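You operate a simulated robot arm through the tools that you are given. There is no shell and no other tool. Be economical: measure what you need, move in short steps, check, and stop when the job is done.

Carry out the task below with a simulated two-armed robot. There is one attempt and no reset: what you move stays moved.

## Task
Fetch the red can and set it on the kit card. Press the left button two times. Take the grey tube and leave it on the grid sheet. Take the black weight and leave it on the white tile. Take the cap off the milk bottle on the top of the cream table and lay it down there. Fetch the blue roll and stand it on the sink top. Shut the left upper door. Take the white jar from the top of the green table and leave it on top of the foil parcel. Do these in any order. Set down upright: red can, grey tube, blue roll, white jar.

It is judged by the outcome, as a careful person would: the job done as asked, and still so three seconds after it is handed in. It fails if anything else is knocked over, pushed out of place, dropped, spilled or broken. A push-on lid holds only when it is set on centred and level and pressed home; a screw cap is set on level and turned clockwise until tight. Flat cloth is picked up by pressing the open fingertips on it (5 to 10 N) and closing them slowly along it; thin cloth reads only 2 to 8 mm in the jaws.

## Robot
Two 7-joint arms with two-finger parallel grippers on one trunk, on a base that drives. Base frame: it is fixed to the floor where the robot stands at the start and does not move with it; the origin is under the middle of the robot, x ahead of it, y to its left, z up. Units: mm, rad, N and s.
The left shoulder is at the start at [50, 161, 1154], the right one opposite. With the tool pointing down near the work surface each hand reaches from about 100 to 600 mm from the robot's upright axis, wherever it stands, measured 20 degrees to its own side. Places, roughly: black weight (6x5x5 cm) [-3200, 500, 900]; blue roll (6x6x11 cm) [-1700, -900, 800]; foil parcel [3000, -2000, 750]; grey tube [-3250, -250, 750]; grid sheet [-1700, -500, 700]; kit card [500, -750, 1000]; left button [-3100, -500, 700]; left upper door [-3200, 1000, 1500]; milk bottle [-1750, -250, 750]; red can [750, 0, 1000]; sink top [-2600, 3000, 900]; white jar [3250, -2000, 750]; white tile [-3000, 1750, 750]. Payload 3.43 kg a hand.
The TCP of each hand is the grasp point between the finger pads, 30 mm short of the fingertips. In the tool frame z runs along the fingers and y along their closing line. Largest opening 94 mm; finger width 28, thickness 10; the body of the gripper, 50 by 96 mm, starts 55 mm behind the TCP.
Orientation is that of the tool frame in the base frame, as [roll, pitch, yaw] about the fixed x, y, z axes, in that order (R = Rz(yaw) Ry(pitch) Rx(roll)). With the fingers straight down and closing along the base's y, the tool's x points along the base's -x, its y along +y and its z along -z.

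## Interface
- The arms move only by the tool play_rows. It takes "left_deltas", "right_deltas" or both (then of equal length, played together; a hand with none holds still); each is one flat list of numbers, 7 for each row, row after row: the shift along the base's x, y, z in mm, then the turn, a rotation vector about the base's x, y, z in rad, then the closure in counts, from 0 (fully open) to 255 (shut). In form: [dx, dy, dz, rx, ry, rz, grip, dx, dy, dz, rx, ry, rz, grip, ...]. A call has 1 to 10 rows; each row is the pose to reach, as a shift and turn from the pose commanded when the call began. A row lasts 0.2 s, in which the tool goes at most 50 mm and 0.15 rad; a call with a longer step from one row to the next is refused whole, and so is a gripper value outside its range. Where a pose cannot be reached the arm comes as near as it can. A force on the tool above 40 N (or 10 N above the force at the start of the call, whichever is more), or a blocked arm, ends the call early, and 0.2 s more pass. Each finger travels about 45 mm/s and halts on what it meets, pressing with about 28 N; the grip force reading is that of the motor and also rises with nothing between the fingers. The clock runs only during rows and for 0.2 s after the last one: add rows that repeat a pose to give the fingers time. The reply holds the time, the measured pose of the TCP, the force on the tool along the base axes, the opening and the grip force, in the units named above and with some noise, with the torque about the TCP (base axes, N m) and any sound that the robot's microphone picked up, and new pictures: "show" is both (left out), scene, wrist or none (wrist: the cameras of the hands that moved).
- Cameras (640 x 400 px; columns grow to the right, rows downward): "scene" is now at [109.4, -47.7, 1344.4]; the picture's right is [-0.58, -0.82, 0.00], its down [0.10, -0.07, -0.99] and it looks along [0.81, -0.57, 0.12] (base axes); focal length 214 px, centre (320, 200). "left" rides on the left gripper at [76, -14, -103] in its tool frame; the picture's right is [0.18, 0.98, 0.00], its down [-0.75, 0.14, -0.64] and it looks along [-0.63, 0.12, 0.77] (tool axes); focal length 243 px, centre (320, 200). "right" rides on the right gripper at [76, 14, -102] in its tool frame; the picture's right is [-0.18, 0.98, 0.00], its down [-0.75, -0.14, -0.64] and it looks along [-0.63, -0.12, 0.77] (tool axes); focal length 243 px, centre (320, 200). There is no depth. A picture from a camera that has moved, and an enlarged one, comes with that camera's place and axes in the base frame and with its lens.
- slide_trunk(by): slides the trunk up (or, below 0, down) by that many mm; the arms and the scene camera ride with it, the base frame stays. It gives what a move gives, with no picture.
- drive_base(legs): drives the robot by 1 to 6 legs, each [ahead, left, turn to the left] in mm, mm and rad, along the robot's own axes; the way and the turn of a leg run together, so that a leg with both is an arc; at most 1500 mm and 3.142 rad a leg. The arms and the cameras ride along, it lands a little off, and it stops where it bumps. It gives what a move gives, and a new picture of the scene camera.
- aim_head(pan, tilt): turns the head with the scene camera to pan (to the left, within 1.396 rad either way) and tilt (down, from -0.506 to 1.204), counted from straight ahead of the robot. It gives what a move gives, and a new picture of the scene camera.
- inspect(camera, box): a new picture of the part [left, top, right, bottom] of that camera's present view, enlarged. It takes no simulated time.
- finish_job(): hands the job in; it is judged then, once.

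Work in short steps. Places have to be worked out from the pictures, the camera data and where the tool is seen: move nearer, look again, correct. Check each grasp and each placing, and mend what went wrong. You have 196 turns and 260 pictures in all, those below and enlarged ones among them. Open the grippers and draw the arms clear of the work before you hand the job in, unless the task says otherwise; then end with one line.

The tools are called as a command line: name --argument value ..., lists and objects as JSON in quotes. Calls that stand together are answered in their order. play_rows: Moves the arms, as the interface text tells. Its arguments: {"type":"object","properties":{"left_deltas":{"type":"array"},"right_deltas":{"type":"array"},"show":{"type":"string","enum":["both","scene","wrist","none"]}},"required":[]} The other tools are called the same way: slide_trunk (by) slides the trunk up or down; drive_base (legs) drives the base; aim_head (pan, tilt) turns the head that bears the scene camera; inspect (camera, box) takes an enlarged picture of a part of a camera's view; finish_job () hands the job in.

At the start:

```text
time: 0.0
left_tcp_pos: [279.3, -55.7, 1381.2]
left_tcp_rot: [-3.141, -0.001, -3.14]
left_contact_force: [-1.2, 0.2, -0.7]
left_moment: [-0.02, 0.0, 0.03]
left_opening: 93.9
left_grip_force: 0.1
right_tcp_pos: [284.7, -423.4, 1341.0]
right_tcp_rot: [-3.141, 0.001, 3.141]
right_contact_force: [0.0, 0.2, 0.0]
right_moment: [0.02, 0.01, 0.0]
right_opening: 94.0
right_grip_force: 0.0
trunk travel left (down, up): [-182.0, 85.0]
robot x, y, heading: [0.7, 1.7, 0.002]
head pan, tilt: [-0.618, -0.122]
```

scene: 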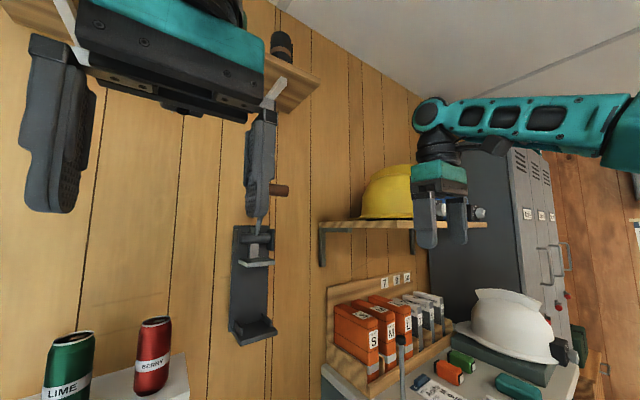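
right: 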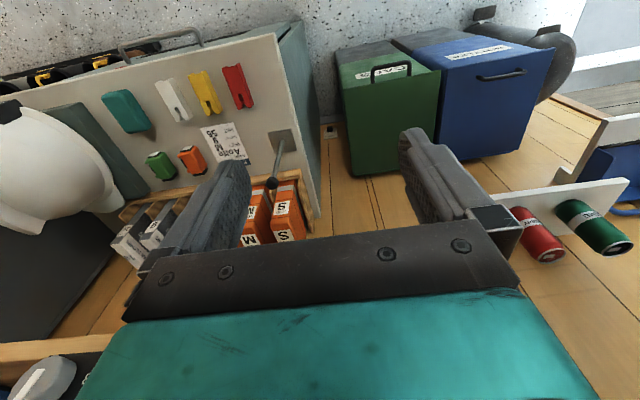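
left: 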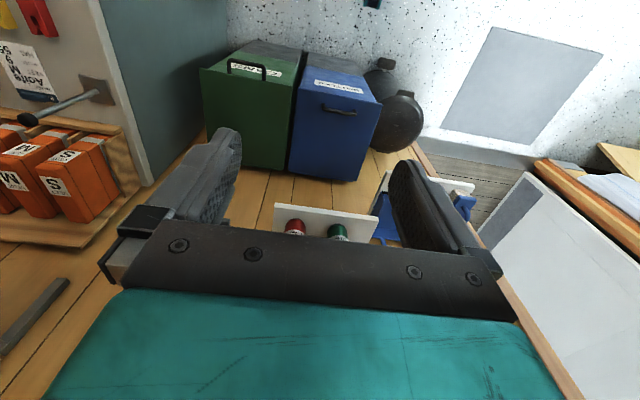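

The red can stands on a small wall shelf ahead, and the kit-card surface is off to the right. I look both ways with the head tilted down.

aim_head --pan 0.0 --tilt 0.4

aim_head --pan -0.9 --tilt 0.45

```text
time: 1.0
left_tcp_pos: [281.0, -52.1, 1382.4]
left_tcp_rot: [-3.134, 0.001, -3.136]
left_contact_force: [42.5, 15.8, 2.8]
left_moment: [-1.72, 5.02, -1.14]
left_opening: 93.9
left_grip_force: 0.1
right_tcp_pos: [283.7, -423.7, 1341.0]
right_tcp_rot: [-3.14, 0.0, 3.141]
right_contact_force: [-0.1, 0.7, -0.3]
right_moment: [0.01, 0.01, 0.01]
right_opening: 94.1
right_grip_force: 0.1
trunk travel left (down, up): [-182.0, 85.0]
robot x, y, heading: [-0.1, 1.1, -0.001]
head pan, tilt: [0.0, 0.4]
camera scene: at [131.9, -5.1, 1307.7], right [-0.08, -1.0, 0.0], down [-0.28, 0.02, -0.96], along [0.96, -0.07, -0.28], focal length 214 px, centre (320, 200)
```

scene: 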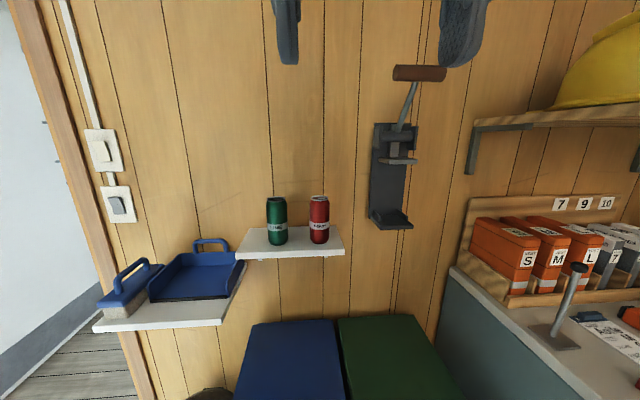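

```text
time: 2.2
left_tcp_pos: [278.9, -55.9, 1380.8]
left_tcp_rot: [3.141, 0.0, -3.131]
left_contact_force: [9.9, -42.6, -6.7]
left_moment: [4.94, 0.35, 4.59]
left_opening: 93.9
left_grip_force: 0.2
right_tcp_pos: [285.3, -423.4, 1341.2]
right_tcp_rot: [-3.141, -0.001, -3.14]
right_contact_force: [-0.4, -0.2, 0.4]
right_moment: [-0.02, -0.02, 0.0]
right_opening: 94.2
right_grip_force: 0.1
trunk travel left (down, up): [-182.0, 85.0]
robot x, y, heading: [-0.4, 1.3, -0.001]
head pan, tilt: [-0.901, 0.45]
camera scene: at [103.2, -65.6, 1307.9], right [-0.73, -0.69, 0.0], down [-0.19, 0.2, -0.96], along [0.66, -0.7, -0.28], focal length 214 px, centre (320, 200)
```

scene: 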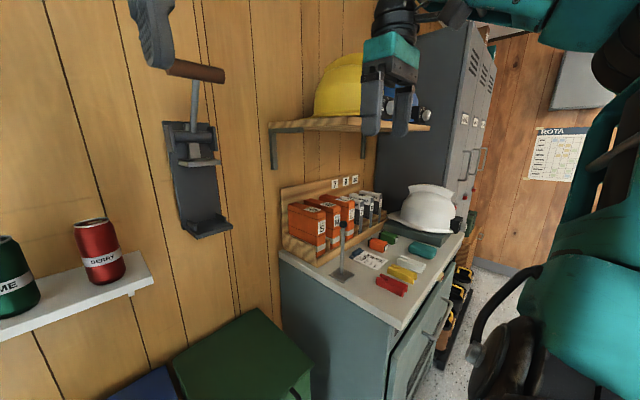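

The head grazes the left hand, so I move the left arm off to the left. The red can looks to be near [750,-45,1060].

play_rows --left_deltas '[20, 30, 0, 0, 0, 0, 0, 20, 80, 0, 0, 0, 0, 0, 20, 130, 0, 0, 0, 0, 0, 20, 180, -20, 0, 0, 0, 0, 20, 230, -40, 0, 0, 0, 0, 20, 280, -60, 0, 0, 0, 0, 20, 320, -80, 0, 0, 0, 0]' --show "none"

aim_head --pan -0.9 --tilt 0.6

inspect --camera "right" --box '[80, 60, 340, 250]'

```text
refused: row 4 steps farther than a row can; nothing moved
```

```text
time: 2.9
left_tcp_pos: [278.7, -56.8, 1380.5]
left_tcp_rot: [3.142, 0.002, -3.13]
left_contact_force: [8.5, -41.2, -10.2]
left_moment: [4.75, -0.16, 4.32]
left_opening: 93.9
left_grip_force: 0.2
right_tcp_pos: [285.0, -422.2, 1340.4]
right_tcp_rot: [3.141, 0.0, -3.141]
right_contact_force: [0.5, -0.3, -0.8]
right_moment: [0.02, 0.01, -0.01]
right_opening: 93.8
right_grip_force: 0.0
trunk travel left (down, up): [-182.0, 85.0]
robot x, y, heading: [4.3, -0.5, -0.001]
head pan, tilt: [-0.901, 0.6]
camera scene: at [102.9, -65.8, 1307.8], right [-0.73, -0.68, 0.0], down [-0.19, 0.2, -0.96], along [0.66, -0.7, -0.28], focal length 214 px, centre (320, 200)
```

scene: 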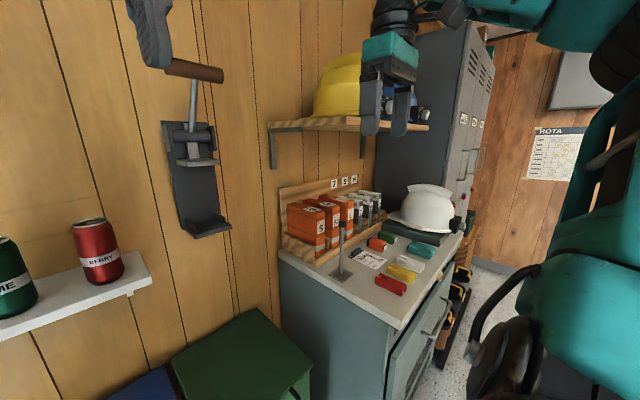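

```text
2.11 times, centred on (210, 155) of right
camera zoom: at [209.4, -409.0, 1445.7], right [0.18, 0.98, 0.0], down [0.75, -0.14, 0.64], along [0.63, -0.12, -0.77], focal length 511 px, centre (552, 295)
```

zoom: 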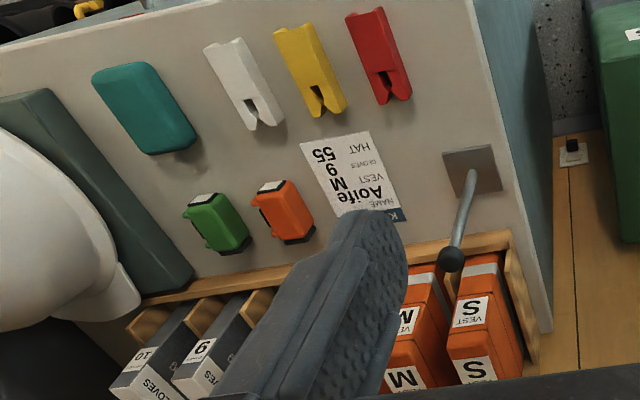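

The left arm's row step was too long, so I move it again in smaller steps.

play_rows --left_deltas '[20, 30, 0, 0, 0, 0, 0, 20, 75, 0, 0, 0, 0, 0, 20, 120, 0, 0, 0, 0, 0, 20, 160, -20, 0, 0, 0, 0, 20, 200, -40, 0, 0, 0, 0, 20, 240, -60, 0, 0, 0, 0, 20, 280, -80, 0, 0, 0, 0]' --show "none"

aim_head --pan -0.9 --tilt 0.6

aim_head --pan 0 --tilt 0.8

```text
time: 4.5
left_tcp_pos: [298.3, 227.1, 1302.6]
left_tcp_rot: [-3.137, 0.003, -3.142]
left_contact_force: [-0.1, -0.2, -1.0]
left_moment: [0.0, 0.0, 0.02]
left_opening: 93.9
left_grip_force: 0.0
right_tcp_pos: [284.8, -422.7, 1341.7]
right_tcp_rot: [-3.142, 0.0, 3.14]
right_contact_force: [0.1, -0.9, 0.7]
right_moment: [-0.01, 0.01, -0.02]
right_opening: 94.1
right_grip_force: 0.1
trunk travel left (down, up): [-182.0, 85.0]
robot x, y, heading: [0.2, 0.7, 0.003]
head pan, tilt: [-0.901, 0.6]
```

```text
time: 5.1
left_tcp_pos: [299.5, 225.2, 1302.1]
left_tcp_rot: [-3.14, 0.001, -3.141]
left_contact_force: [-0.7, -0.3, -0.1]
left_moment: [-0.01, 0.0, 0.01]
left_opening: 93.8
left_grip_force: 0.0
right_tcp_pos: [285.3, -425.0, 1340.9]
right_tcp_rot: [3.141, 0.0, 3.142]
right_contact_force: [0.1, -0.4, -0.2]
right_moment: [-0.01, 0.02, 0.0]
right_opening: 93.6
right_grip_force: 0.0
trunk travel left (down, up): [-182.0, 85.0]
robot x, y, heading: [1.3, -1.9, 0.003]
head pan, tilt: [-0.901, 0.6]
camera scene: at [93.9, -67.1, 1278.5], right [-0.78, -0.62, 0.0], down [-0.35, 0.44, -0.82], along [0.51, -0.65, -0.57], focal length 214 px, centre (320, 200)
```

scene: 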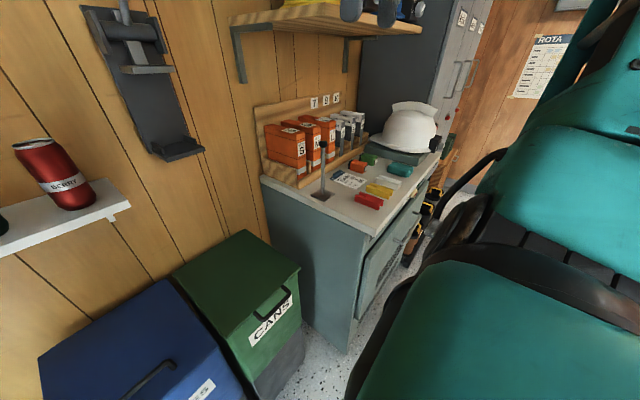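

```text
time: 6.3
left_tcp_pos: [299.0, 225.6, 1302.1]
left_tcp_rot: [-3.141, 0.001, 3.14]
left_contact_force: [0.2, -0.5, -0.3]
left_moment: [-0.04, -0.01, -0.01]
left_opening: 93.9
left_grip_force: 0.1
right_tcp_pos: [284.4, -424.2, 1341.0]
right_tcp_rot: [-3.141, 0.0, -3.141]
right_contact_force: [0.3, 0.2, 0.3]
right_moment: [0.0, 0.05, -0.01]
right_opening: 94.2
right_grip_force: 0.0
trunk travel left (down, up): [-182.0, 85.0]
robot x, y, heading: [-0.4, -0.7, -0.002]
head pan, tilt: [0.0, 0.799]
camera scene: at [119.7, 2.2, 1261.6], right [0.0, -1.0, 0.0], down [-0.72, 0.0, -0.7], along [0.7, 0.0, -0.72], focal length 214 px, centre (320, 200)
```

scene: 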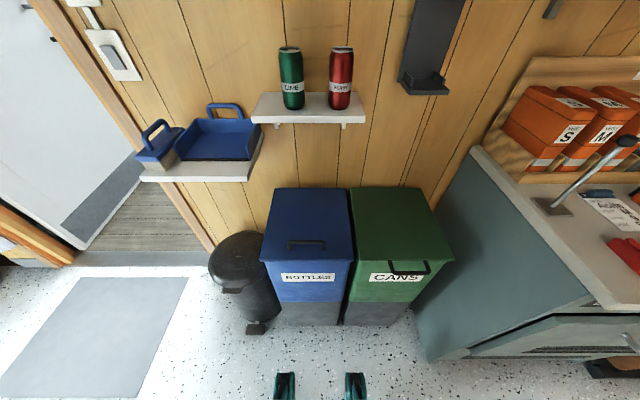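

The can is at about [745,-52], with its bottom at about z 1005, and the bins start at x≈447. I drive 100 ahead and 60 left, then tilt the right tool forward.

drive_base --legs '[[100, 60, 0]]'

play_rows --right_deltas '[0, 20, -20, 0, -0.14, 0, 0, 0, 50, -40, 0, -0.28, 0, 0, 0, 80, -60, 0, -0.42, 0, 0, 0, 110, -80, 0, -0.56, 0, 0, 0, 140, -90, 0, -0.7, 0, 0, 0, 170, -100, 0, -0.84, 0, 0, 0, 200, -110, 0, -0.98, 0, 0, 0, 230, -120, 0, -1.1, 0, 0]'

```text
time: 7.5
left_tcp_pos: [400.2, 287.0, 1301.1]
left_tcp_rot: [-3.139, 0.001, -3.14]
left_contact_force: [0.3, -0.2, -0.8]
left_moment: [0.0, 0.03, -0.01]
left_opening: 93.8
left_grip_force: 0.1
right_tcp_pos: [386.5, -361.5, 1340.9]
right_tcp_rot: [-3.14, 0.0, -3.14]
right_contact_force: [0.4, 0.0, 0.2]
right_moment: [-0.04, 0.06, 0.03]
right_opening: 94.0
right_grip_force: 0.0
trunk travel left (down, up): [-182.0, 85.0]
robot x, y, heading: [101.9, 61.2, -0.005]
head pan, tilt: [0.0, 0.799]
camera scene: at [221.1, 63.6, 1261.5], right [0.0, -1.0, 0.0], down [-0.72, 0.0, -0.7], along [0.7, 0.0, -0.72], focal length 214 px, centre (320, 200)
```

scene: 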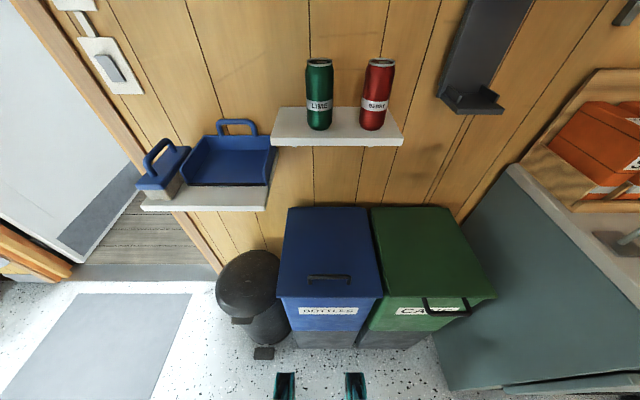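

```text
time: 9.3
left_tcp_pos: [399.2, 287.9, 1301.8]
left_tcp_rot: [-3.139, 0.001, 3.141]
left_contact_force: [0.7, 0.5, 0.2]
left_moment: [0.01, 0.01, 0.0]
left_opening: 94.1
left_grip_force: 0.0
right_tcp_pos: [408.4, -118.9, 1269.1]
right_tcp_rot: [-3.135, 1.099, -3.133]
right_contact_force: [-0.6, -0.3, 0.2]
right_moment: [0.01, -0.01, -0.01]
right_opening: 94.0
right_grip_force: 0.0
right hand out of reach, approached as far as the arm can: row 7, 8
trunk travel left (down, up): [-182.0, 85.0]
robot x, y, heading: [100.6, 58.0, 0.002]
head pan, tilt: [0.0, 0.799]
camera scene: at [220.2, 64.6, 1261.6], right [0.0, -1.0, 0.0], down [-0.72, 0.0, -0.7], along [0.7, 0.0, -0.72], focal length 214 px, centre (320, 200)
camera right: at [283.6, -103.8, 1248.8], right [0.08, 0.98, 0.16], down [-0.23, -0.14, 0.96], along [0.97, -0.12, 0.21], focal length 243 px, centre (320, 200)
```

scene: 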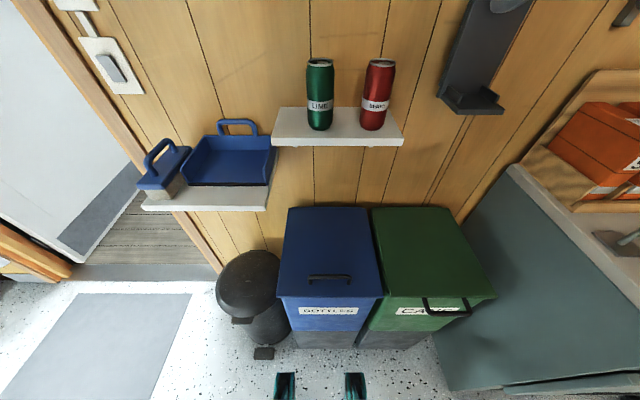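
right: 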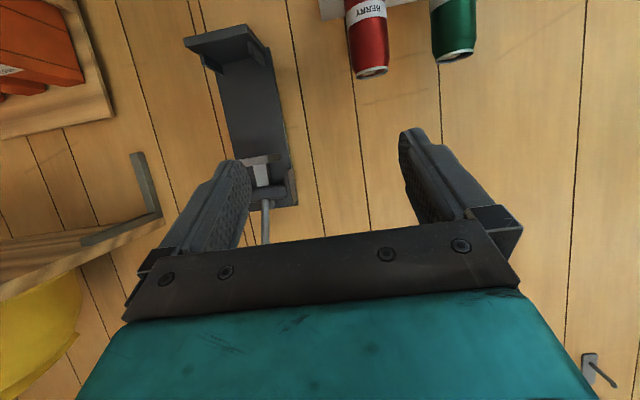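

Triangulating puts the can axis at about [655,-47], z 1042–1160. I go to a pre-grasp about 120 mm back along the tool axis.

play_rows --right_deltas '[35, 18, -20, 0, 0, 0, 0, 70, 36, -45, 0, 0, 0, 0, 105, 54, -70, 0, 0, 0, 0, 130, 70, -100, 0, 0, 0, 0, 130, 70, -100, 0, 0, 0, 0]' --show "wrist"

```text
time: 10.5
left_tcp_pos: [400.2, 286.5, 1300.6]
left_tcp_rot: [-3.14, 0.002, -3.139]
left_contact_force: [-0.4, -0.1, 0.0]
left_moment: [0.0, -0.01, 0.01]
left_opening: 94.0
left_grip_force: 0.0
right_tcp_pos: [537.7, -51.7, 1168.8]
right_tcp_rot: [3.141, 1.101, 3.141]
right_contact_force: [0.5, 0.5, 0.0]
right_moment: [0.0, 0.01, 0.02]
right_opening: 94.0
right_grip_force: 0.2
trunk travel left (down, up): [-182.0, 85.0]
robot x, y, heading: [100.4, 62.7, 0.002]
head pan, tilt: [0.0, 0.799]
camera right: at [413.8, -36.8, 1149.5], right [0.08, 0.98, 0.16], down [-0.23, -0.14, 0.96], along [0.97, -0.12, 0.22], focal length 243 px, centre (320, 200)
```

right: 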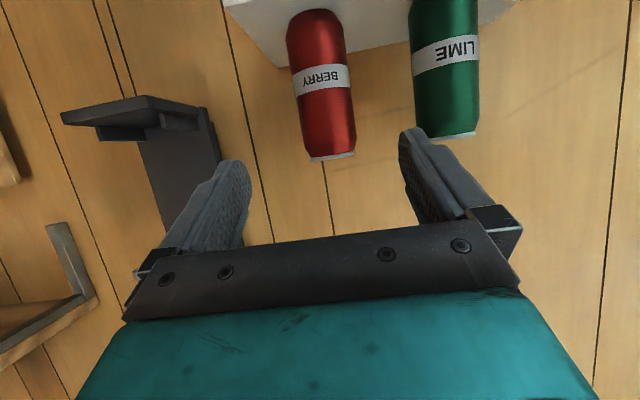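

The can is confirmed at about [655,-49]. I advance straight onto it.

play_rows --right_deltas '[30, 1, -16, 0, 0, 0, 0, 60, 2, -32, 0, 0, 0, 0, 90, 2, -47, 0, 0, 0, 0, 115, 2, -60, 0, 0, 0, 0, 115, 2, -60, 0, 0, 0, 0]'

```text
time: 11.7
left_tcp_pos: [398.9, 286.5, 1301.9]
left_tcp_rot: [-3.141, 0.002, -3.139]
left_contact_force: [-0.5, 0.0, -0.6]
left_moment: [-0.02, -0.02, -0.01]
left_opening: 94.3
left_grip_force: 0.0
right_tcp_pos: [652.4, -50.9, 1109.1]
right_tcp_rot: [-3.139, 1.102, -3.138]
right_contact_force: [-0.6, -0.1, 0.2]
right_moment: [0.01, 0.0, -0.01]
right_opening: 93.8
right_grip_force: 0.2
trunk travel left (down, up): [-182.0, 85.0]
robot x, y, heading: [101.2, 60.5, 0.001]
head pan, tilt: [0.0, 0.799]
camera scene: at [220.0, 63.1, 1261.6], right [0.0, -1.0, 0.0], down [-0.72, 0.0, -0.7], along [0.7, 0.0, -0.72], focal length 214 px, centre (320, 200)
camera right: at [526.5, -35.0, 1089.2], right [0.08, 0.98, 0.16], down [-0.23, -0.14, 0.96], along [0.97, -0.12, 0.22], focal length 243 px, centre (320, 200)
```

scene: 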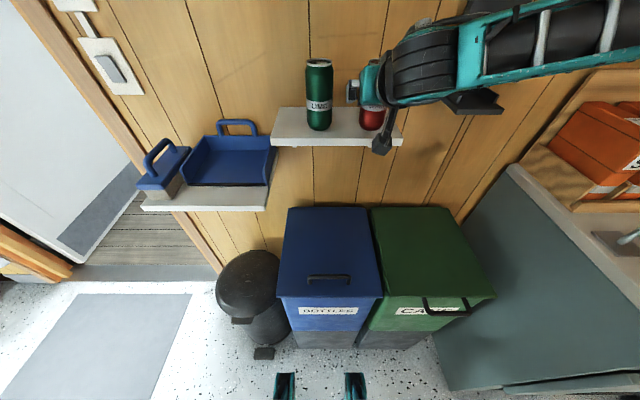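
right: 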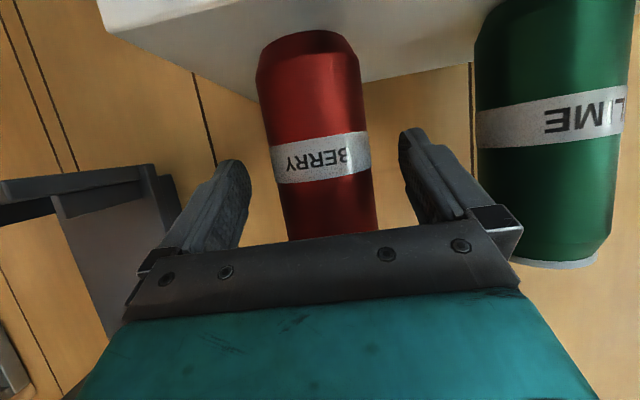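

The can sits between the fingers, so I close on it and lift.

play_rows --right_deltas '[0, 0, 0, 0, 0, 0, 60, 0, 0, 0, 0, 0, 0, 120, 0, 0, 0, 0, 0, 0, 180, 0, 0, 0, 0, 0, 0, 180, 0, 0, 0, 0, 0, 0, 180]' --show "none"

play_rows --right_deltas '[0, 0, 15, 0, 0, 0, 180, 0, 0, 40, 0, 0, 0, 180, -30, 0, 60, 0, 0, 0, 180, -70, 0, 70, 0, 0, 0, 180, -120, 0, 80, 0, 0, 0, 180, -160, 0, 90, 0, 0, 0, 180]'

```text
time: 12.9
left_tcp_pos: [399.0, 286.3, 1302.2]
left_tcp_rot: [-3.141, 0.003, 3.141]
left_contact_force: [0.5, 0.2, -0.4]
left_moment: [0.02, 0.0, 0.02]
left_opening: 94.3
left_grip_force: 0.0
right_tcp_pos: [653.7, -50.9, 1109.0]
right_tcp_rot: [-3.141, 1.101, -3.139]
right_contact_force: [-0.1, -0.9, -0.6]
right_moment: [-0.04, 0.0, 0.0]
right_opening: 51.1
right_grip_force: 28.2
trunk travel left (down, up): [-182.0, 85.0]
robot x, y, heading: [97.4, 62.9, 0.005]
head pan, tilt: [0.0, 0.799]
```

```text
refused: row 5 steps farther than a row can; nothing moved
```

The can is gripped at 51 mm, so I lift and draw it back.

play_rows --right_deltas '[0, 0, 15, 0, 0, 0, 180, 0, 0, 40, 0, 0, 0, 180, -30, 0, 60, 0, 0, 0, 180, -70, 0, 70, 0, 0, 0, 180, -110, 0, 75, 0, 0, 0, 180, -150, 0, 80, 0, 0, 0, 180, -190, 0, 85, 0, 0, 0, 180]'

```text
time: 14.5
left_tcp_pos: [398.6, 286.5, 1302.7]
left_tcp_rot: [-3.14, 0.001, -3.14]
left_contact_force: [-0.2, 0.3, 0.5]
left_moment: [0.0, -0.02, -0.01]
left_opening: 94.4
left_grip_force: 0.0
right_tcp_pos: [463.6, -49.0, 1194.5]
right_tcp_rot: [3.141, 1.099, -3.14]
right_contact_force: [-0.4, 0.7, 0.3]
right_moment: [0.0, 0.0, -0.01]
right_opening: 50.9
right_grip_force: 27.9
trunk travel left (down, up): [-182.0, 85.0]
robot x, y, heading: [100.9, 61.7, -0.003]
head pan, tilt: [0.0, 0.799]
camera scene: at [219.6, 63.1, 1261.7], right [0.0, -1.0, 0.0], down [-0.72, 0.0, -0.7], along [0.7, 0.0, -0.72], focal length 214 px, centre (320, 200)
camera right: at [337.8, -34.3, 1174.9], right [0.08, 0.98, 0.16], down [-0.23, -0.14, 0.96], along [0.97, -0.12, 0.21], focal length 243 px, centre (320, 200)
```

scene: 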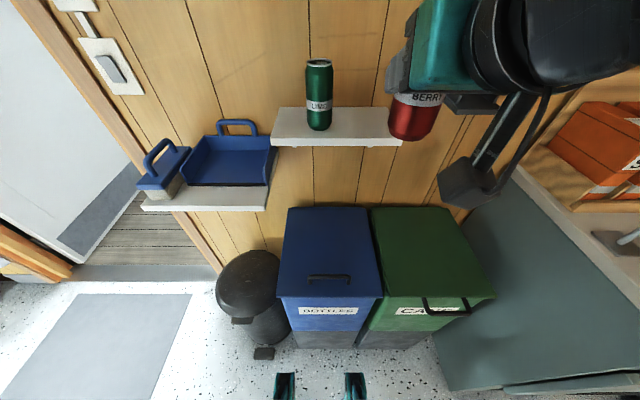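
right: 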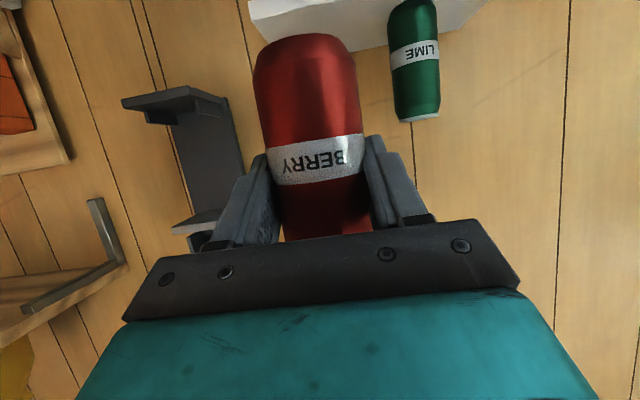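

The can is held. Before driving right along the cabinet I check the right side.

drive_base --legs '[[-160, 0, 0]]'

aim_head --pan -1.35 --tilt 0.7

```text
time: 16.0
left_tcp_pos: [239.3, 285.9, 1302.8]
left_tcp_rot: [-3.14, 0.002, -3.139]
left_contact_force: [-0.3, 0.9, 0.5]
left_moment: [0.02, -0.03, 0.0]
left_opening: 93.8
left_grip_force: 0.1
right_tcp_pos: [303.0, -49.4, 1194.6]
right_tcp_rot: [3.14, 1.1, -3.141]
right_contact_force: [0.3, -0.7, -0.2]
right_moment: [0.03, -0.01, 0.02]
right_opening: 51.0
right_grip_force: 27.9
trunk travel left (down, up): [-182.0, 85.0]
robot x, y, heading: [-58.4, 54.8, 0.003]
head pan, tilt: [0.0, 0.799]
camera scene: at [59.1, 62.9, 1261.7], right [0.0, -1.0, 0.0], down [-0.72, 0.0, -0.7], along [0.7, 0.0, -0.72], focal length 214 px, centre (320, 200)
```

scene: 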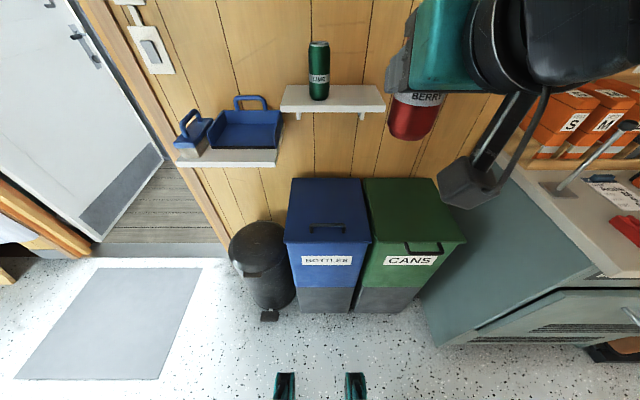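

```text
time: 17.5
left_tcp_pos: [238.8, 285.9, 1302.1]
left_tcp_rot: [-3.14, 0.001, -3.139]
left_contact_force: [0.1, -0.2, 0.7]
left_moment: [-0.03, -0.01, 0.0]
left_opening: 94.1
left_grip_force: 0.1
right_tcp_pos: [303.1, -49.8, 1193.8]
right_tcp_rot: [3.141, 1.1, 3.14]
right_contact_force: [-0.1, -0.9, 0.9]
right_moment: [0.03, -0.02, 0.01]
right_opening: 50.8
right_grip_force: 28.0
trunk travel left (down, up): [-182.0, 85.0]
robot x, y, heading: [-62.0, 59.9, 0.001]
head pan, tilt: [-1.349, 0.7]
camera scene: at [-2.0, -20.0, 1269.8], right [-0.98, -0.22, 0.0], down [-0.14, 0.63, -0.76], along [0.17, -0.75, -0.64], focal length 214 px, centre (320, 200)
```

scene: 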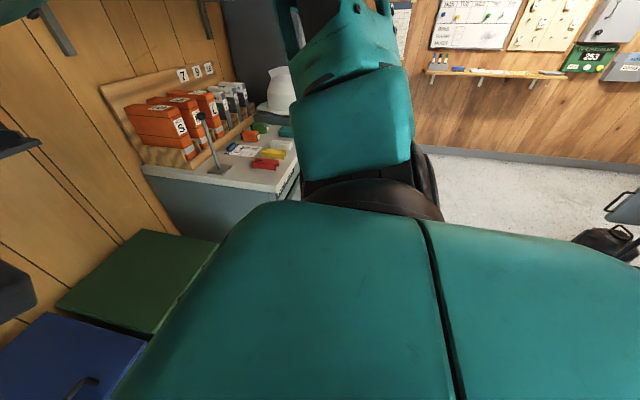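

The right side is clear in front of the cabinet. I strafe right by 600 and look at the card.

drive_base --legs '[[-20, -600, 0]]'

aim_head --pan 0 --tilt 0.8

```text
time: 23.3
left_tcp_pos: [219.6, -322.3, 1302.1]
left_tcp_rot: [-3.141, 0.001, 3.141]
left_contact_force: [-0.7, -0.5, 0.7]
left_moment: [-0.01, -0.02, 0.02]
left_opening: 94.1
left_grip_force: 0.0
right_tcp_pos: [283.4, -658.0, 1193.8]
right_tcp_rot: [3.141, 1.1, 3.141]
right_contact_force: [0.3, 0.6, 0.3]
right_moment: [0.04, 0.01, -0.02]
right_opening: 50.8
right_grip_force: 28.4
trunk travel left (down, up): [-182.0, 85.0]
robot x, y, heading: [-78.3, -549.0, -0.001]
head pan, tilt: [-1.349, 0.7]
camera scene: at [-22.2, -629.5, 1269.8], right [-0.98, -0.22, 0.0], down [-0.14, 0.63, -0.76], along [0.17, -0.75, -0.64], focal length 214 px, centre (320, 200)
```

scene: 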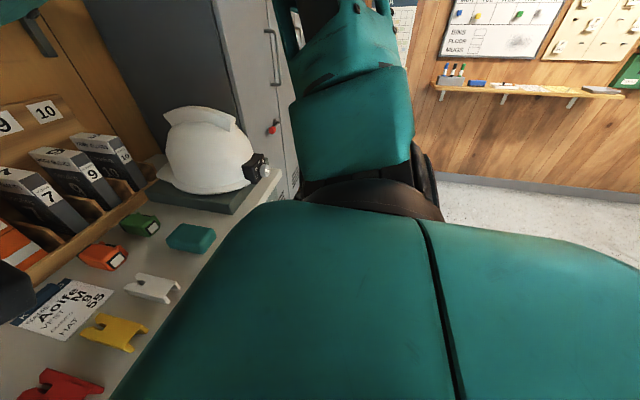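

```text
time: 24.8
left_tcp_pos: [219.4, -323.1, 1302.0]
left_tcp_rot: [-3.14, -0.001, 3.141]
left_contact_force: [-0.3, -0.4, -1.1]
left_moment: [0.0, -0.03, 0.03]
left_opening: 94.0
left_grip_force: 0.0
right_tcp_pos: [283.5, -659.6, 1194.5]
right_tcp_rot: [3.14, 1.1, 3.14]
right_contact_force: [0.2, 0.7, -0.1]
right_moment: [-0.01, -0.02, -0.01]
right_opening: 51.0
right_grip_force: 28.3
trunk travel left (down, up): [-182.0, 85.0]
robot x, y, heading: [-84.0, -549.0, 0.003]
head pan, tilt: [0.0, 0.799]
camera scene: at [39.8, -546.6, 1261.6], right [0.0, -1.0, 0.0], down [-0.72, 0.0, -0.7], along [0.7, 0.0, -0.72], focal length 214 px, centre (320, 200)
```

scene: 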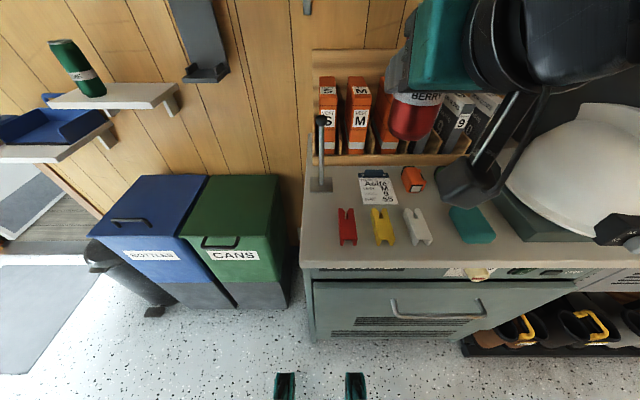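

The card is at about [440,-693,894]. The hand camera hangs low at this tilt, so I zoom in to check the heights of the items in front.

inspect --camera "scene" --box '[300, 100, 520, 280]'

inspect --camera "left" --box '[0, 0, 400, 250]'

```text
2.22 times, centred on (410, 190) of scene
camera zoom: at [39.8, -546.6, 1261.6], right [0.0, -1.0, 0.0], down [-0.72, 0.0, -0.7], along [0.7, 0.0, -0.72], focal length 477 px, centre (120, 222)
```

zoom: 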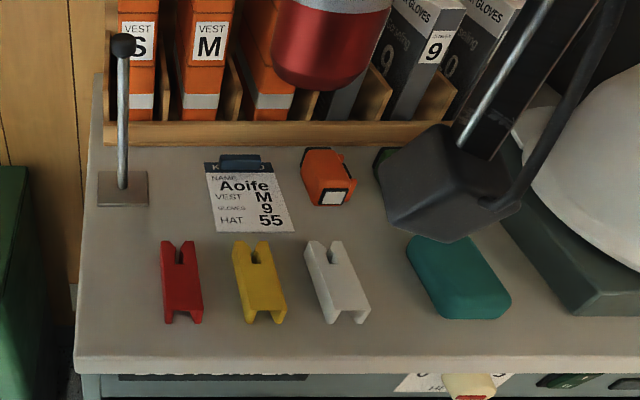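

```text
1.60 times, centred on (200, 125) of left
camera zoom: at [142.6, -338.9, 1404.9], right [-0.18, 0.98, 0.0], down [0.75, 0.14, 0.64], along [0.63, 0.12, -0.77], focal length 388 px, centre (512, 320)
```

zoom: 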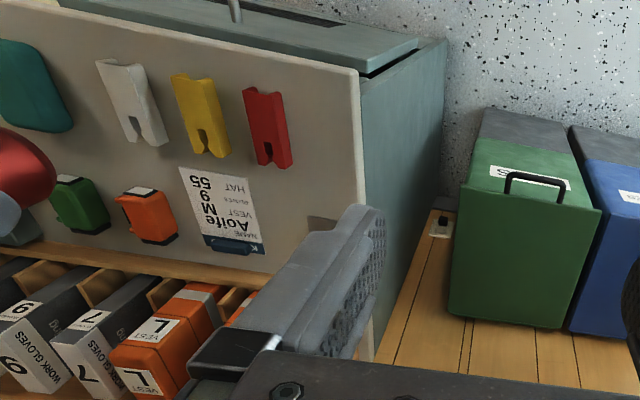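

With this tilt the camera would barely clear the clips, so I hand the can over to the left hand, which can place it with its tool pointing straight down. First I bring the right hand to the middle.

play_rows --right_deltas '[15, 25, -15, 0, 0, 0, 180, 30, 50, -30, 0, 0, 0, 180, 40, 75, -45, 0, 0, 0, 180, 45, 95, -60, 0, 0, 0, 180, 45, 95, -60, 0, 0, 0, 180]' --left_deltas '[30, -30, 20, 0, 0, 0, 0, 60, -60, 20, 0, 0, 0, 0, 90, -90, 20, 0, 0, 0, 0, 115, -125, 0, 0, 0, 0, 0, 115, -125, 0, 0, 0, 0, 0]'

```text
time: 26.0
left_tcp_pos: [334.0, -446.5, 1302.1]
left_tcp_rot: [-3.139, 0.001, -3.14]
left_contact_force: [0.4, 0.6, -0.5]
left_moment: [0.02, 0.03, 0.03]
left_opening: 94.0
left_grip_force: 0.1
right_tcp_pos: [314.3, -637.0, 1165.8]
right_tcp_rot: [-3.14, 1.099, 3.14]
right_contact_force: [-0.3, -0.6, 0.6]
right_moment: [0.0, -0.01, 0.02]
right_opening: 51.1
right_grip_force: 27.5
right hand out of reach, approached as far as the arm can: row 1, 2, 3, 4, 5
trunk travel left (down, up): [-182.0, 85.0]
robot x, y, heading: [-79.2, -548.9, 0.002]
head pan, tilt: [0.0, 0.799]
camera scene: at [39.6, -546.3, 1261.6], right [0.0, -1.0, 0.0], down [-0.72, 0.0, -0.7], along [0.7, 0.0, -0.72], focal length 214 px, centre (320, 200)
camera right: at [190.4, -621.9, 1146.8], right [0.09, 0.98, 0.16], down [-0.23, -0.14, 0.96], along [0.97, -0.12, 0.21], focal length 243 px, centre (320, 200)
camera left: at [257.9, -462.4, 1403.8], right [-0.19, 0.98, 0.0], down [0.75, 0.14, 0.64], along [0.63, 0.12, -0.77], focal length 243 px, centre (320, 200)
```

scene: 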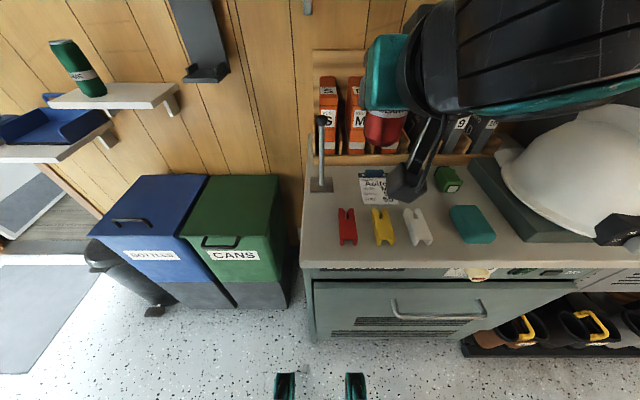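
right: 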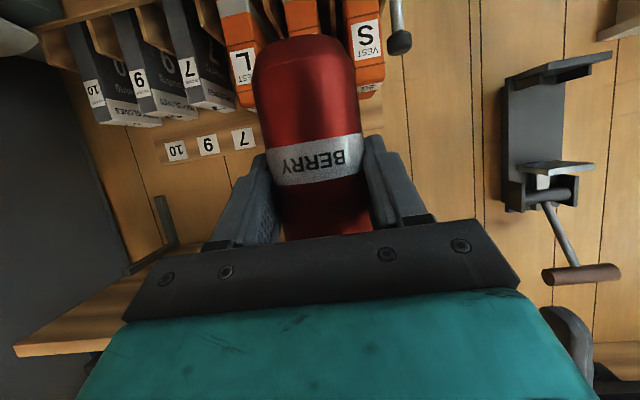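
left: 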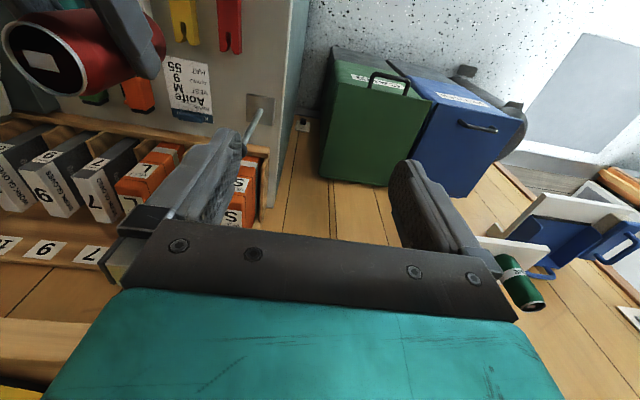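

The right arm reaches its inner limit at y≈-637, so I do the handover there. The can top shows at about [322,-637,1216]. I move the left hand above it.

play_rows --left_deltas '[-3, -45, 0, 0, 0, 0, 0, -6, -90, 0, 0, 0, 0, 0, -9, -135, 0, 0, 0, 0, 0, -11, -175, -5, 0, 0, 0, 0, -12, -190, -10, 0, 0, 0, 0, -12, -190, -10, 0, 0, 0, 0]'

```text
time: 27.4
left_tcp_pos: [323.8, -639.2, 1291.4]
left_tcp_rot: [-3.14, 0.001, -3.139]
left_contact_force: [-0.2, -0.2, -0.2]
left_moment: [-0.02, 0.02, -0.02]
left_opening: 94.1
left_grip_force: 0.0
right_tcp_pos: [316.2, -636.4, 1166.1]
right_tcp_rot: [-3.141, 1.1, 3.139]
right_contact_force: [0.0, 0.3, 0.0]
right_moment: [-0.02, -0.02, -0.01]
right_opening: 50.8
right_grip_force: 28.0
trunk travel left (down, up): [-182.0, 85.0]
robot x, y, heading: [-80.6, -547.6, -0.003]
head pan, tilt: [0.0, 0.799]
camera scene: at [39.7, -546.5, 1261.6], right [0.0, -1.0, 0.0], down [-0.72, 0.0, -0.7], along [0.7, 0.0, -0.72], focal length 214 px, centre (320, 200)
camera left: at [246.6, -655.0, 1394.5], right [-0.19, 0.98, 0.0], down [0.75, 0.14, 0.64], along [0.63, 0.12, -0.77], focal length 243 px, centre (320, 200)
```

scene: 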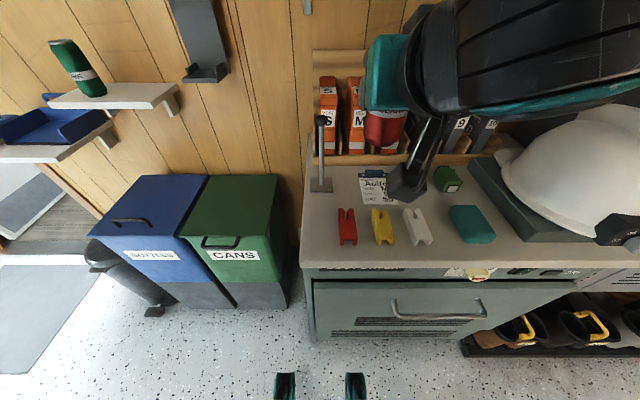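
left: 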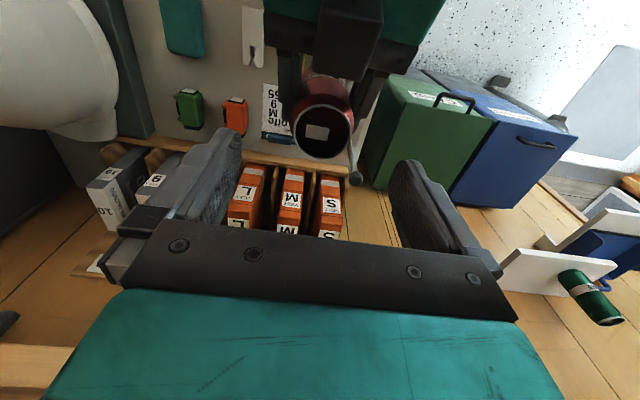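

The can top is right under the left TCP. I lower it so the tips overlap the top 24 mm, above the right fingers.

play_rows --left_deltas '[0, 0, -25, 0, 0, 0, 0, 0, 0, -50, 0, 0, 0, 0, 0, 0, -68, 0, 0, 0, 0, 0, 0, -68, 0, 0, 0, 0]' --show "wrist"

```text
time: 28.4
left_tcp_pos: [322.2, -639.1, 1223.9]
left_tcp_rot: [-3.14, 0.001, -3.141]
left_contact_force: [-0.1, 0.0, 0.6]
left_moment: [0.01, 0.01, -0.02]
left_opening: 94.2
left_grip_force: 0.2
right_tcp_pos: [315.8, -637.8, 1166.0]
right_tcp_rot: [-3.141, 1.1, 3.139]
right_contact_force: [1.0, 0.3, -0.6]
right_moment: [0.0, -0.03, -0.04]
right_opening: 50.9
right_grip_force: 27.9
trunk travel left (down, up): [-182.0, 85.0]
robot x, y, heading: [-79.3, -552.5, 0.003]
head pan, tilt: [0.0, 0.799]
camera left: at [245.6, -655.1, 1327.2], right [-0.19, 0.98, 0.0], down [0.75, 0.14, 0.64], along [0.63, 0.12, -0.77], focal length 243 px, centre (320, 200)
```

left: 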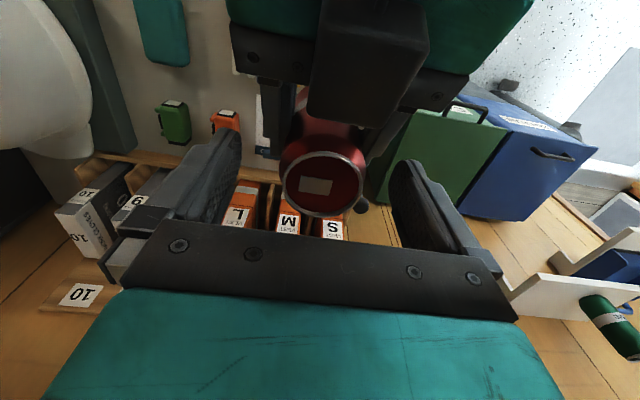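

The alignment is good. I close the left hand.

play_rows --left_deltas '[2, 0, -2, 0, 0, 0, 60, 2, 0, -2, 0, 0, 0, 120, 2, 0, -2, 0, 0, 0, 180, 2, 0, -2, 0, 0, 0, 180, 2, 0, -2, 0, 0, 0, 180]' --show "wrist"

```text
time: 29.6
left_tcp_pos: [324.6, -639.0, 1222.6]
left_tcp_rot: [3.141, 0.0, -3.139]
left_contact_force: [1.3, 11.7, -1.3]
left_moment: [0.49, -0.02, 0.08]
left_opening: 47.8
left_grip_force: 28.1
right_tcp_pos: [316.2, -638.8, 1165.3]
right_tcp_rot: [-3.14, 1.1, 3.138]
right_contact_force: [-0.7, -10.7, 1.9]
right_moment: [0.14, -0.08, -0.12]
right_opening: 50.9
right_grip_force: 27.5
trunk travel left (down, up): [-182.0, 85.0]
robot x, y, heading: [-82.3, -550.3, 0.001]
head pan, tilt: [0.0, 0.799]
camera left: at [248.2, -654.4, 1324.9], right [-0.19, 0.98, 0.0], down [0.75, 0.14, 0.64], along [0.63, 0.12, -0.77], focal length 243 px, centre (320, 200)
```

left: 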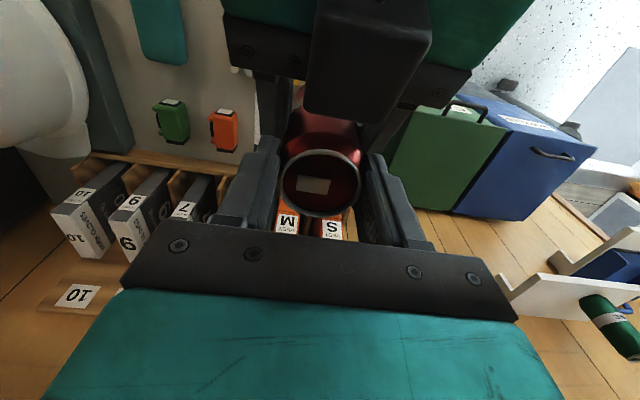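

Both hands hold the can. I open the right hand and watch whether the left keeps it.

play_rows --right_deltas '[0, 0, 0, 0, 0, 0, 140, 0, 0, 0, 0, 0, 0, 90, 0, 0, 0, 0, 0, 0, 40, 0, 0, 0, 0, 0, 0, 20]'

```text
time: 30.6
left_tcp_pos: [324.4, -639.3, 1222.4]
left_tcp_rot: [-3.138, 0.0, 3.141]
left_contact_force: [-0.2, -0.7, -1.1]
left_moment: [0.0, -0.01, -0.02]
left_opening: 47.6
left_grip_force: 27.7
right_tcp_pos: [316.2, -636.9, 1165.0]
right_tcp_rot: [3.142, 1.101, 3.14]
right_contact_force: [-0.2, -0.3, 0.1]
right_moment: [0.01, 0.01, -0.01]
right_opening: 86.7
right_grip_force: 0.0
trunk travel left (down, up): [-182.0, 85.0]
robot x, y, heading: [-81.3, -547.7, -0.002]
head pan, tilt: [0.0, 0.799]
camera scene: at [39.8, -546.6, 1261.6], right [0.0, -1.0, 0.0], down [-0.72, 0.0, -0.7], along [0.7, 0.0, -0.72], focal length 214 px, centre (320, 200)
camera right: at [190.4, -622.0, 1146.7], right [0.08, 0.98, 0.16], down [-0.23, -0.14, 0.96], along [0.97, -0.12, 0.21], focal length 243 px, centre (320, 200)
```

scene: 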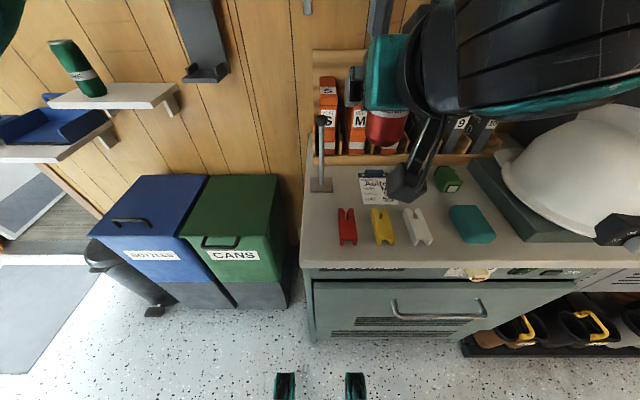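
right: 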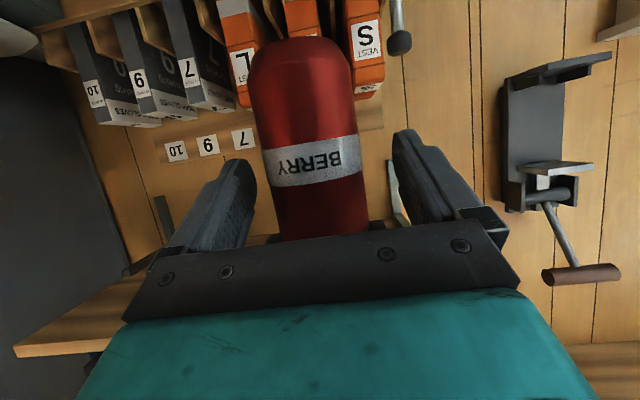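

The left hand holds the can. I withdraw the right hand back along its axis, then to the right.

play_rows --right_deltas '[-35, 0, 5, 0, 0, 0, 0, -70, 0, 10, 0, 0, 0, 0, -90, -30, 10, 0, 0, 0, 0, -90, -70, 10, 0, 0, 0, 0, -90, -115, 10, 0, 0, 0, 0, -90, -160, 10, 0, 0, 0, 0]' --show "scene"

```text
time: 32.0
left_tcp_pos: [322.8, -640.8, 1223.1]
left_tcp_rot: [3.141, 0.002, -3.141]
left_contact_force: [-0.4, -0.5, -0.6]
left_moment: [0.04, -0.03, -0.02]
left_opening: 48.1
left_grip_force: 27.3
right_tcp_pos: [274.1, -814.1, 1241.6]
right_tcp_rot: [3.138, 1.098, 3.141]
right_contact_force: [-0.3, 0.3, -0.3]
right_moment: [0.01, 0.0, 0.05]
right_opening: 94.1
right_grip_force: 0.1
right hand out of reach, approached as far as the arm can: row 1, 2, 3, 4, 5, 6
trunk travel left (down, up): [-182.0, 85.0]
robot x, y, heading: [-83.0, -548.4, -0.005]
head pan, tilt: [0.0, 0.799]
camera scene: at [38.8, -548.3, 1261.8], right [0.0, -1.0, 0.0], down [-0.72, 0.0, -0.7], along [0.7, 0.0, -0.72], focal length 214 px, centre (320, 200)
```

scene: 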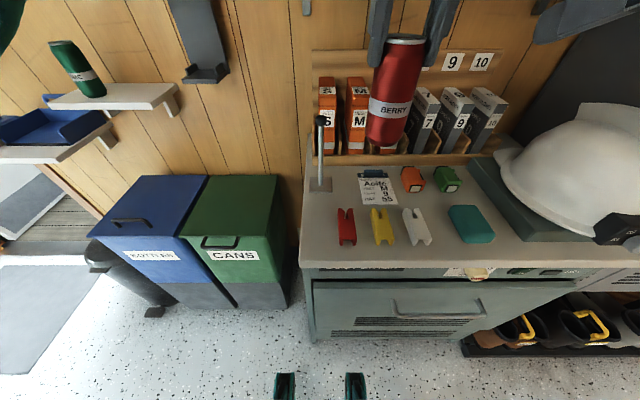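

The can hangs upright from the left hand. I move it over the card, above everything.

play_rows --left_deltas '[30, -15, 0, 0, 0, 0, 180, 60, -30, 0, 0, 0, 0, 180, 90, -42, 0, 0, 0, 0, 180, 113, -50, -20, 0, 0, 0, 180, 113, -50, -60, 0, 0, 0, 180, 113, -50, -100, 0, 0, 0, 180, 113, -50, -140, 0, 0, 0, 180, 113, -50, -160, 0, 0, 0, 180]'

```text
time: 33.8
left_tcp_pos: [433.7, -675.0, 1066.7]
left_tcp_rot: [-3.14, 0.003, -3.138]
left_contact_force: [-0.1, 0.3, 0.4]
left_moment: [0.0, 0.01, 0.0]
left_opening: 47.9
left_grip_force: 28.1
left hand out of reach, approached as far as the arm can: row 2, 3, 4, 5, 6, 7, 8
right_tcp_pos: [274.5, -812.8, 1241.6]
right_tcp_rot: [-3.139, 1.096, -3.141]
right_contact_force: [1.0, 0.0, -0.7]
right_moment: [-0.02, -0.03, -0.01]
right_opening: 93.9
right_grip_force: 0.0
trunk travel left (down, up): [-182.0, 85.0]
robot x, y, heading: [-80.3, -549.8, 0.005]
head pan, tilt: [0.0, 0.799]
camera scene: at [39.3, -546.4, 1261.7], right [0.0, -1.0, 0.0], down [-0.72, 0.0, -0.7], along [0.7, 0.0, -0.72], focal length 214 px, centre (320, 200)
camera left: at [357.2, -691.3, 1168.3], right [-0.19, 0.98, 0.0], down [0.75, 0.15, 0.64], along [0.63, 0.12, -0.77], focal length 243 px, centre (320, 200)
```

scene: 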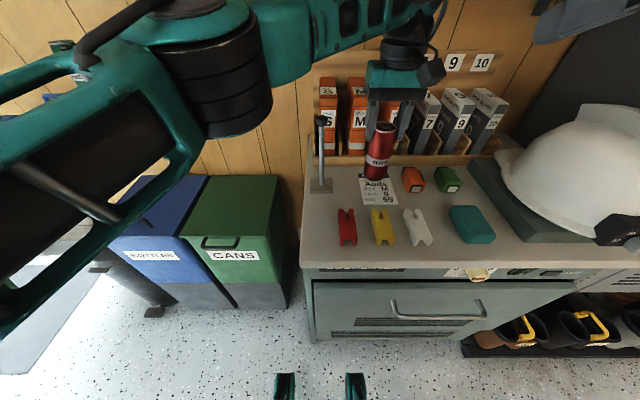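
left: 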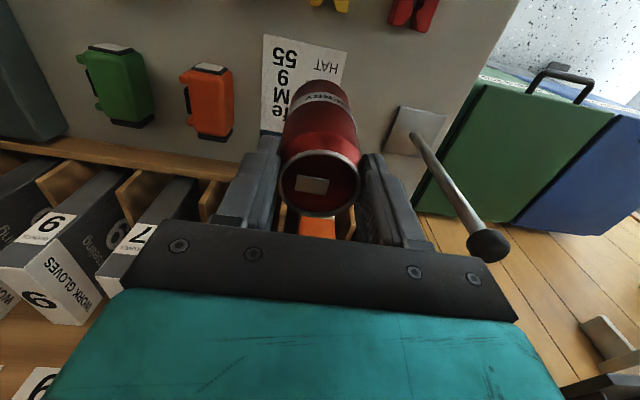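

The arm is at its reach limit, 15 mm short sideways. I raise it slightly, shift the base 60 right, then correct.

play_rows --left_deltas '[-5, 0, 30, 0, 0, 0, 180, -5, 0, 30, 0, 0, 0, 180]' --show "none"

drive_base --legs '[[10, -60, 0]]'

```text
time: 34.4
left_tcp_pos: [427.5, -674.4, 1095.6]
left_tcp_rot: [-3.138, 0.002, -3.14]
left_contact_force: [0.2, -0.2, 0.7]
left_moment: [0.01, 0.04, 0.02]
left_opening: 47.8
left_grip_force: 28.0
right_tcp_pos: [274.4, -813.6, 1241.3]
right_tcp_rot: [3.142, 1.096, -3.141]
right_contact_force: [-0.1, 0.4, -0.4]
right_moment: [-0.02, 0.02, 0.0]
right_opening: 94.1
right_grip_force: 0.0
trunk travel left (down, up): [-182.0, 85.0]
robot x, y, heading: [-77.5, -551.3, 0.001]
head pan, tilt: [0.0, 0.799]
```

```text
time: 35.6
left_tcp_pos: [436.6, -733.8, 1096.0]
left_tcp_rot: [-3.141, 0.0, -3.141]
left_contact_force: [0.3, -0.4, -0.3]
left_moment: [0.01, -0.03, -0.02]
left_opening: 48.3
left_grip_force: 27.9
right_tcp_pos: [284.0, -872.5, 1241.0]
right_tcp_rot: [3.141, 1.095, -3.142]
right_contact_force: [0.4, -0.4, -0.4]
right_moment: [-0.01, -0.02, 0.05]
right_opening: 94.1
right_grip_force: 0.2
trunk travel left (down, up): [-182.0, 85.0]
robot x, y, heading: [-68.9, -607.6, -0.004]
head pan, tilt: [0.0, 0.799]
camera scene: at [49.7, -605.7, 1261.6], right [0.0, -1.0, 0.0], down [-0.72, 0.0, -0.7], along [0.7, 0.0, -0.72], focal length 214 px, centre (320, 200)
```

scene: 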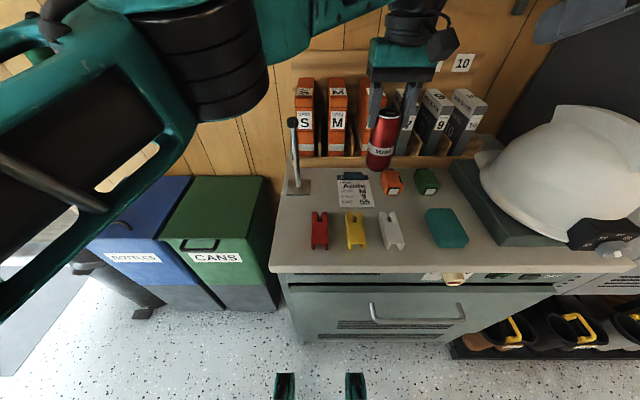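

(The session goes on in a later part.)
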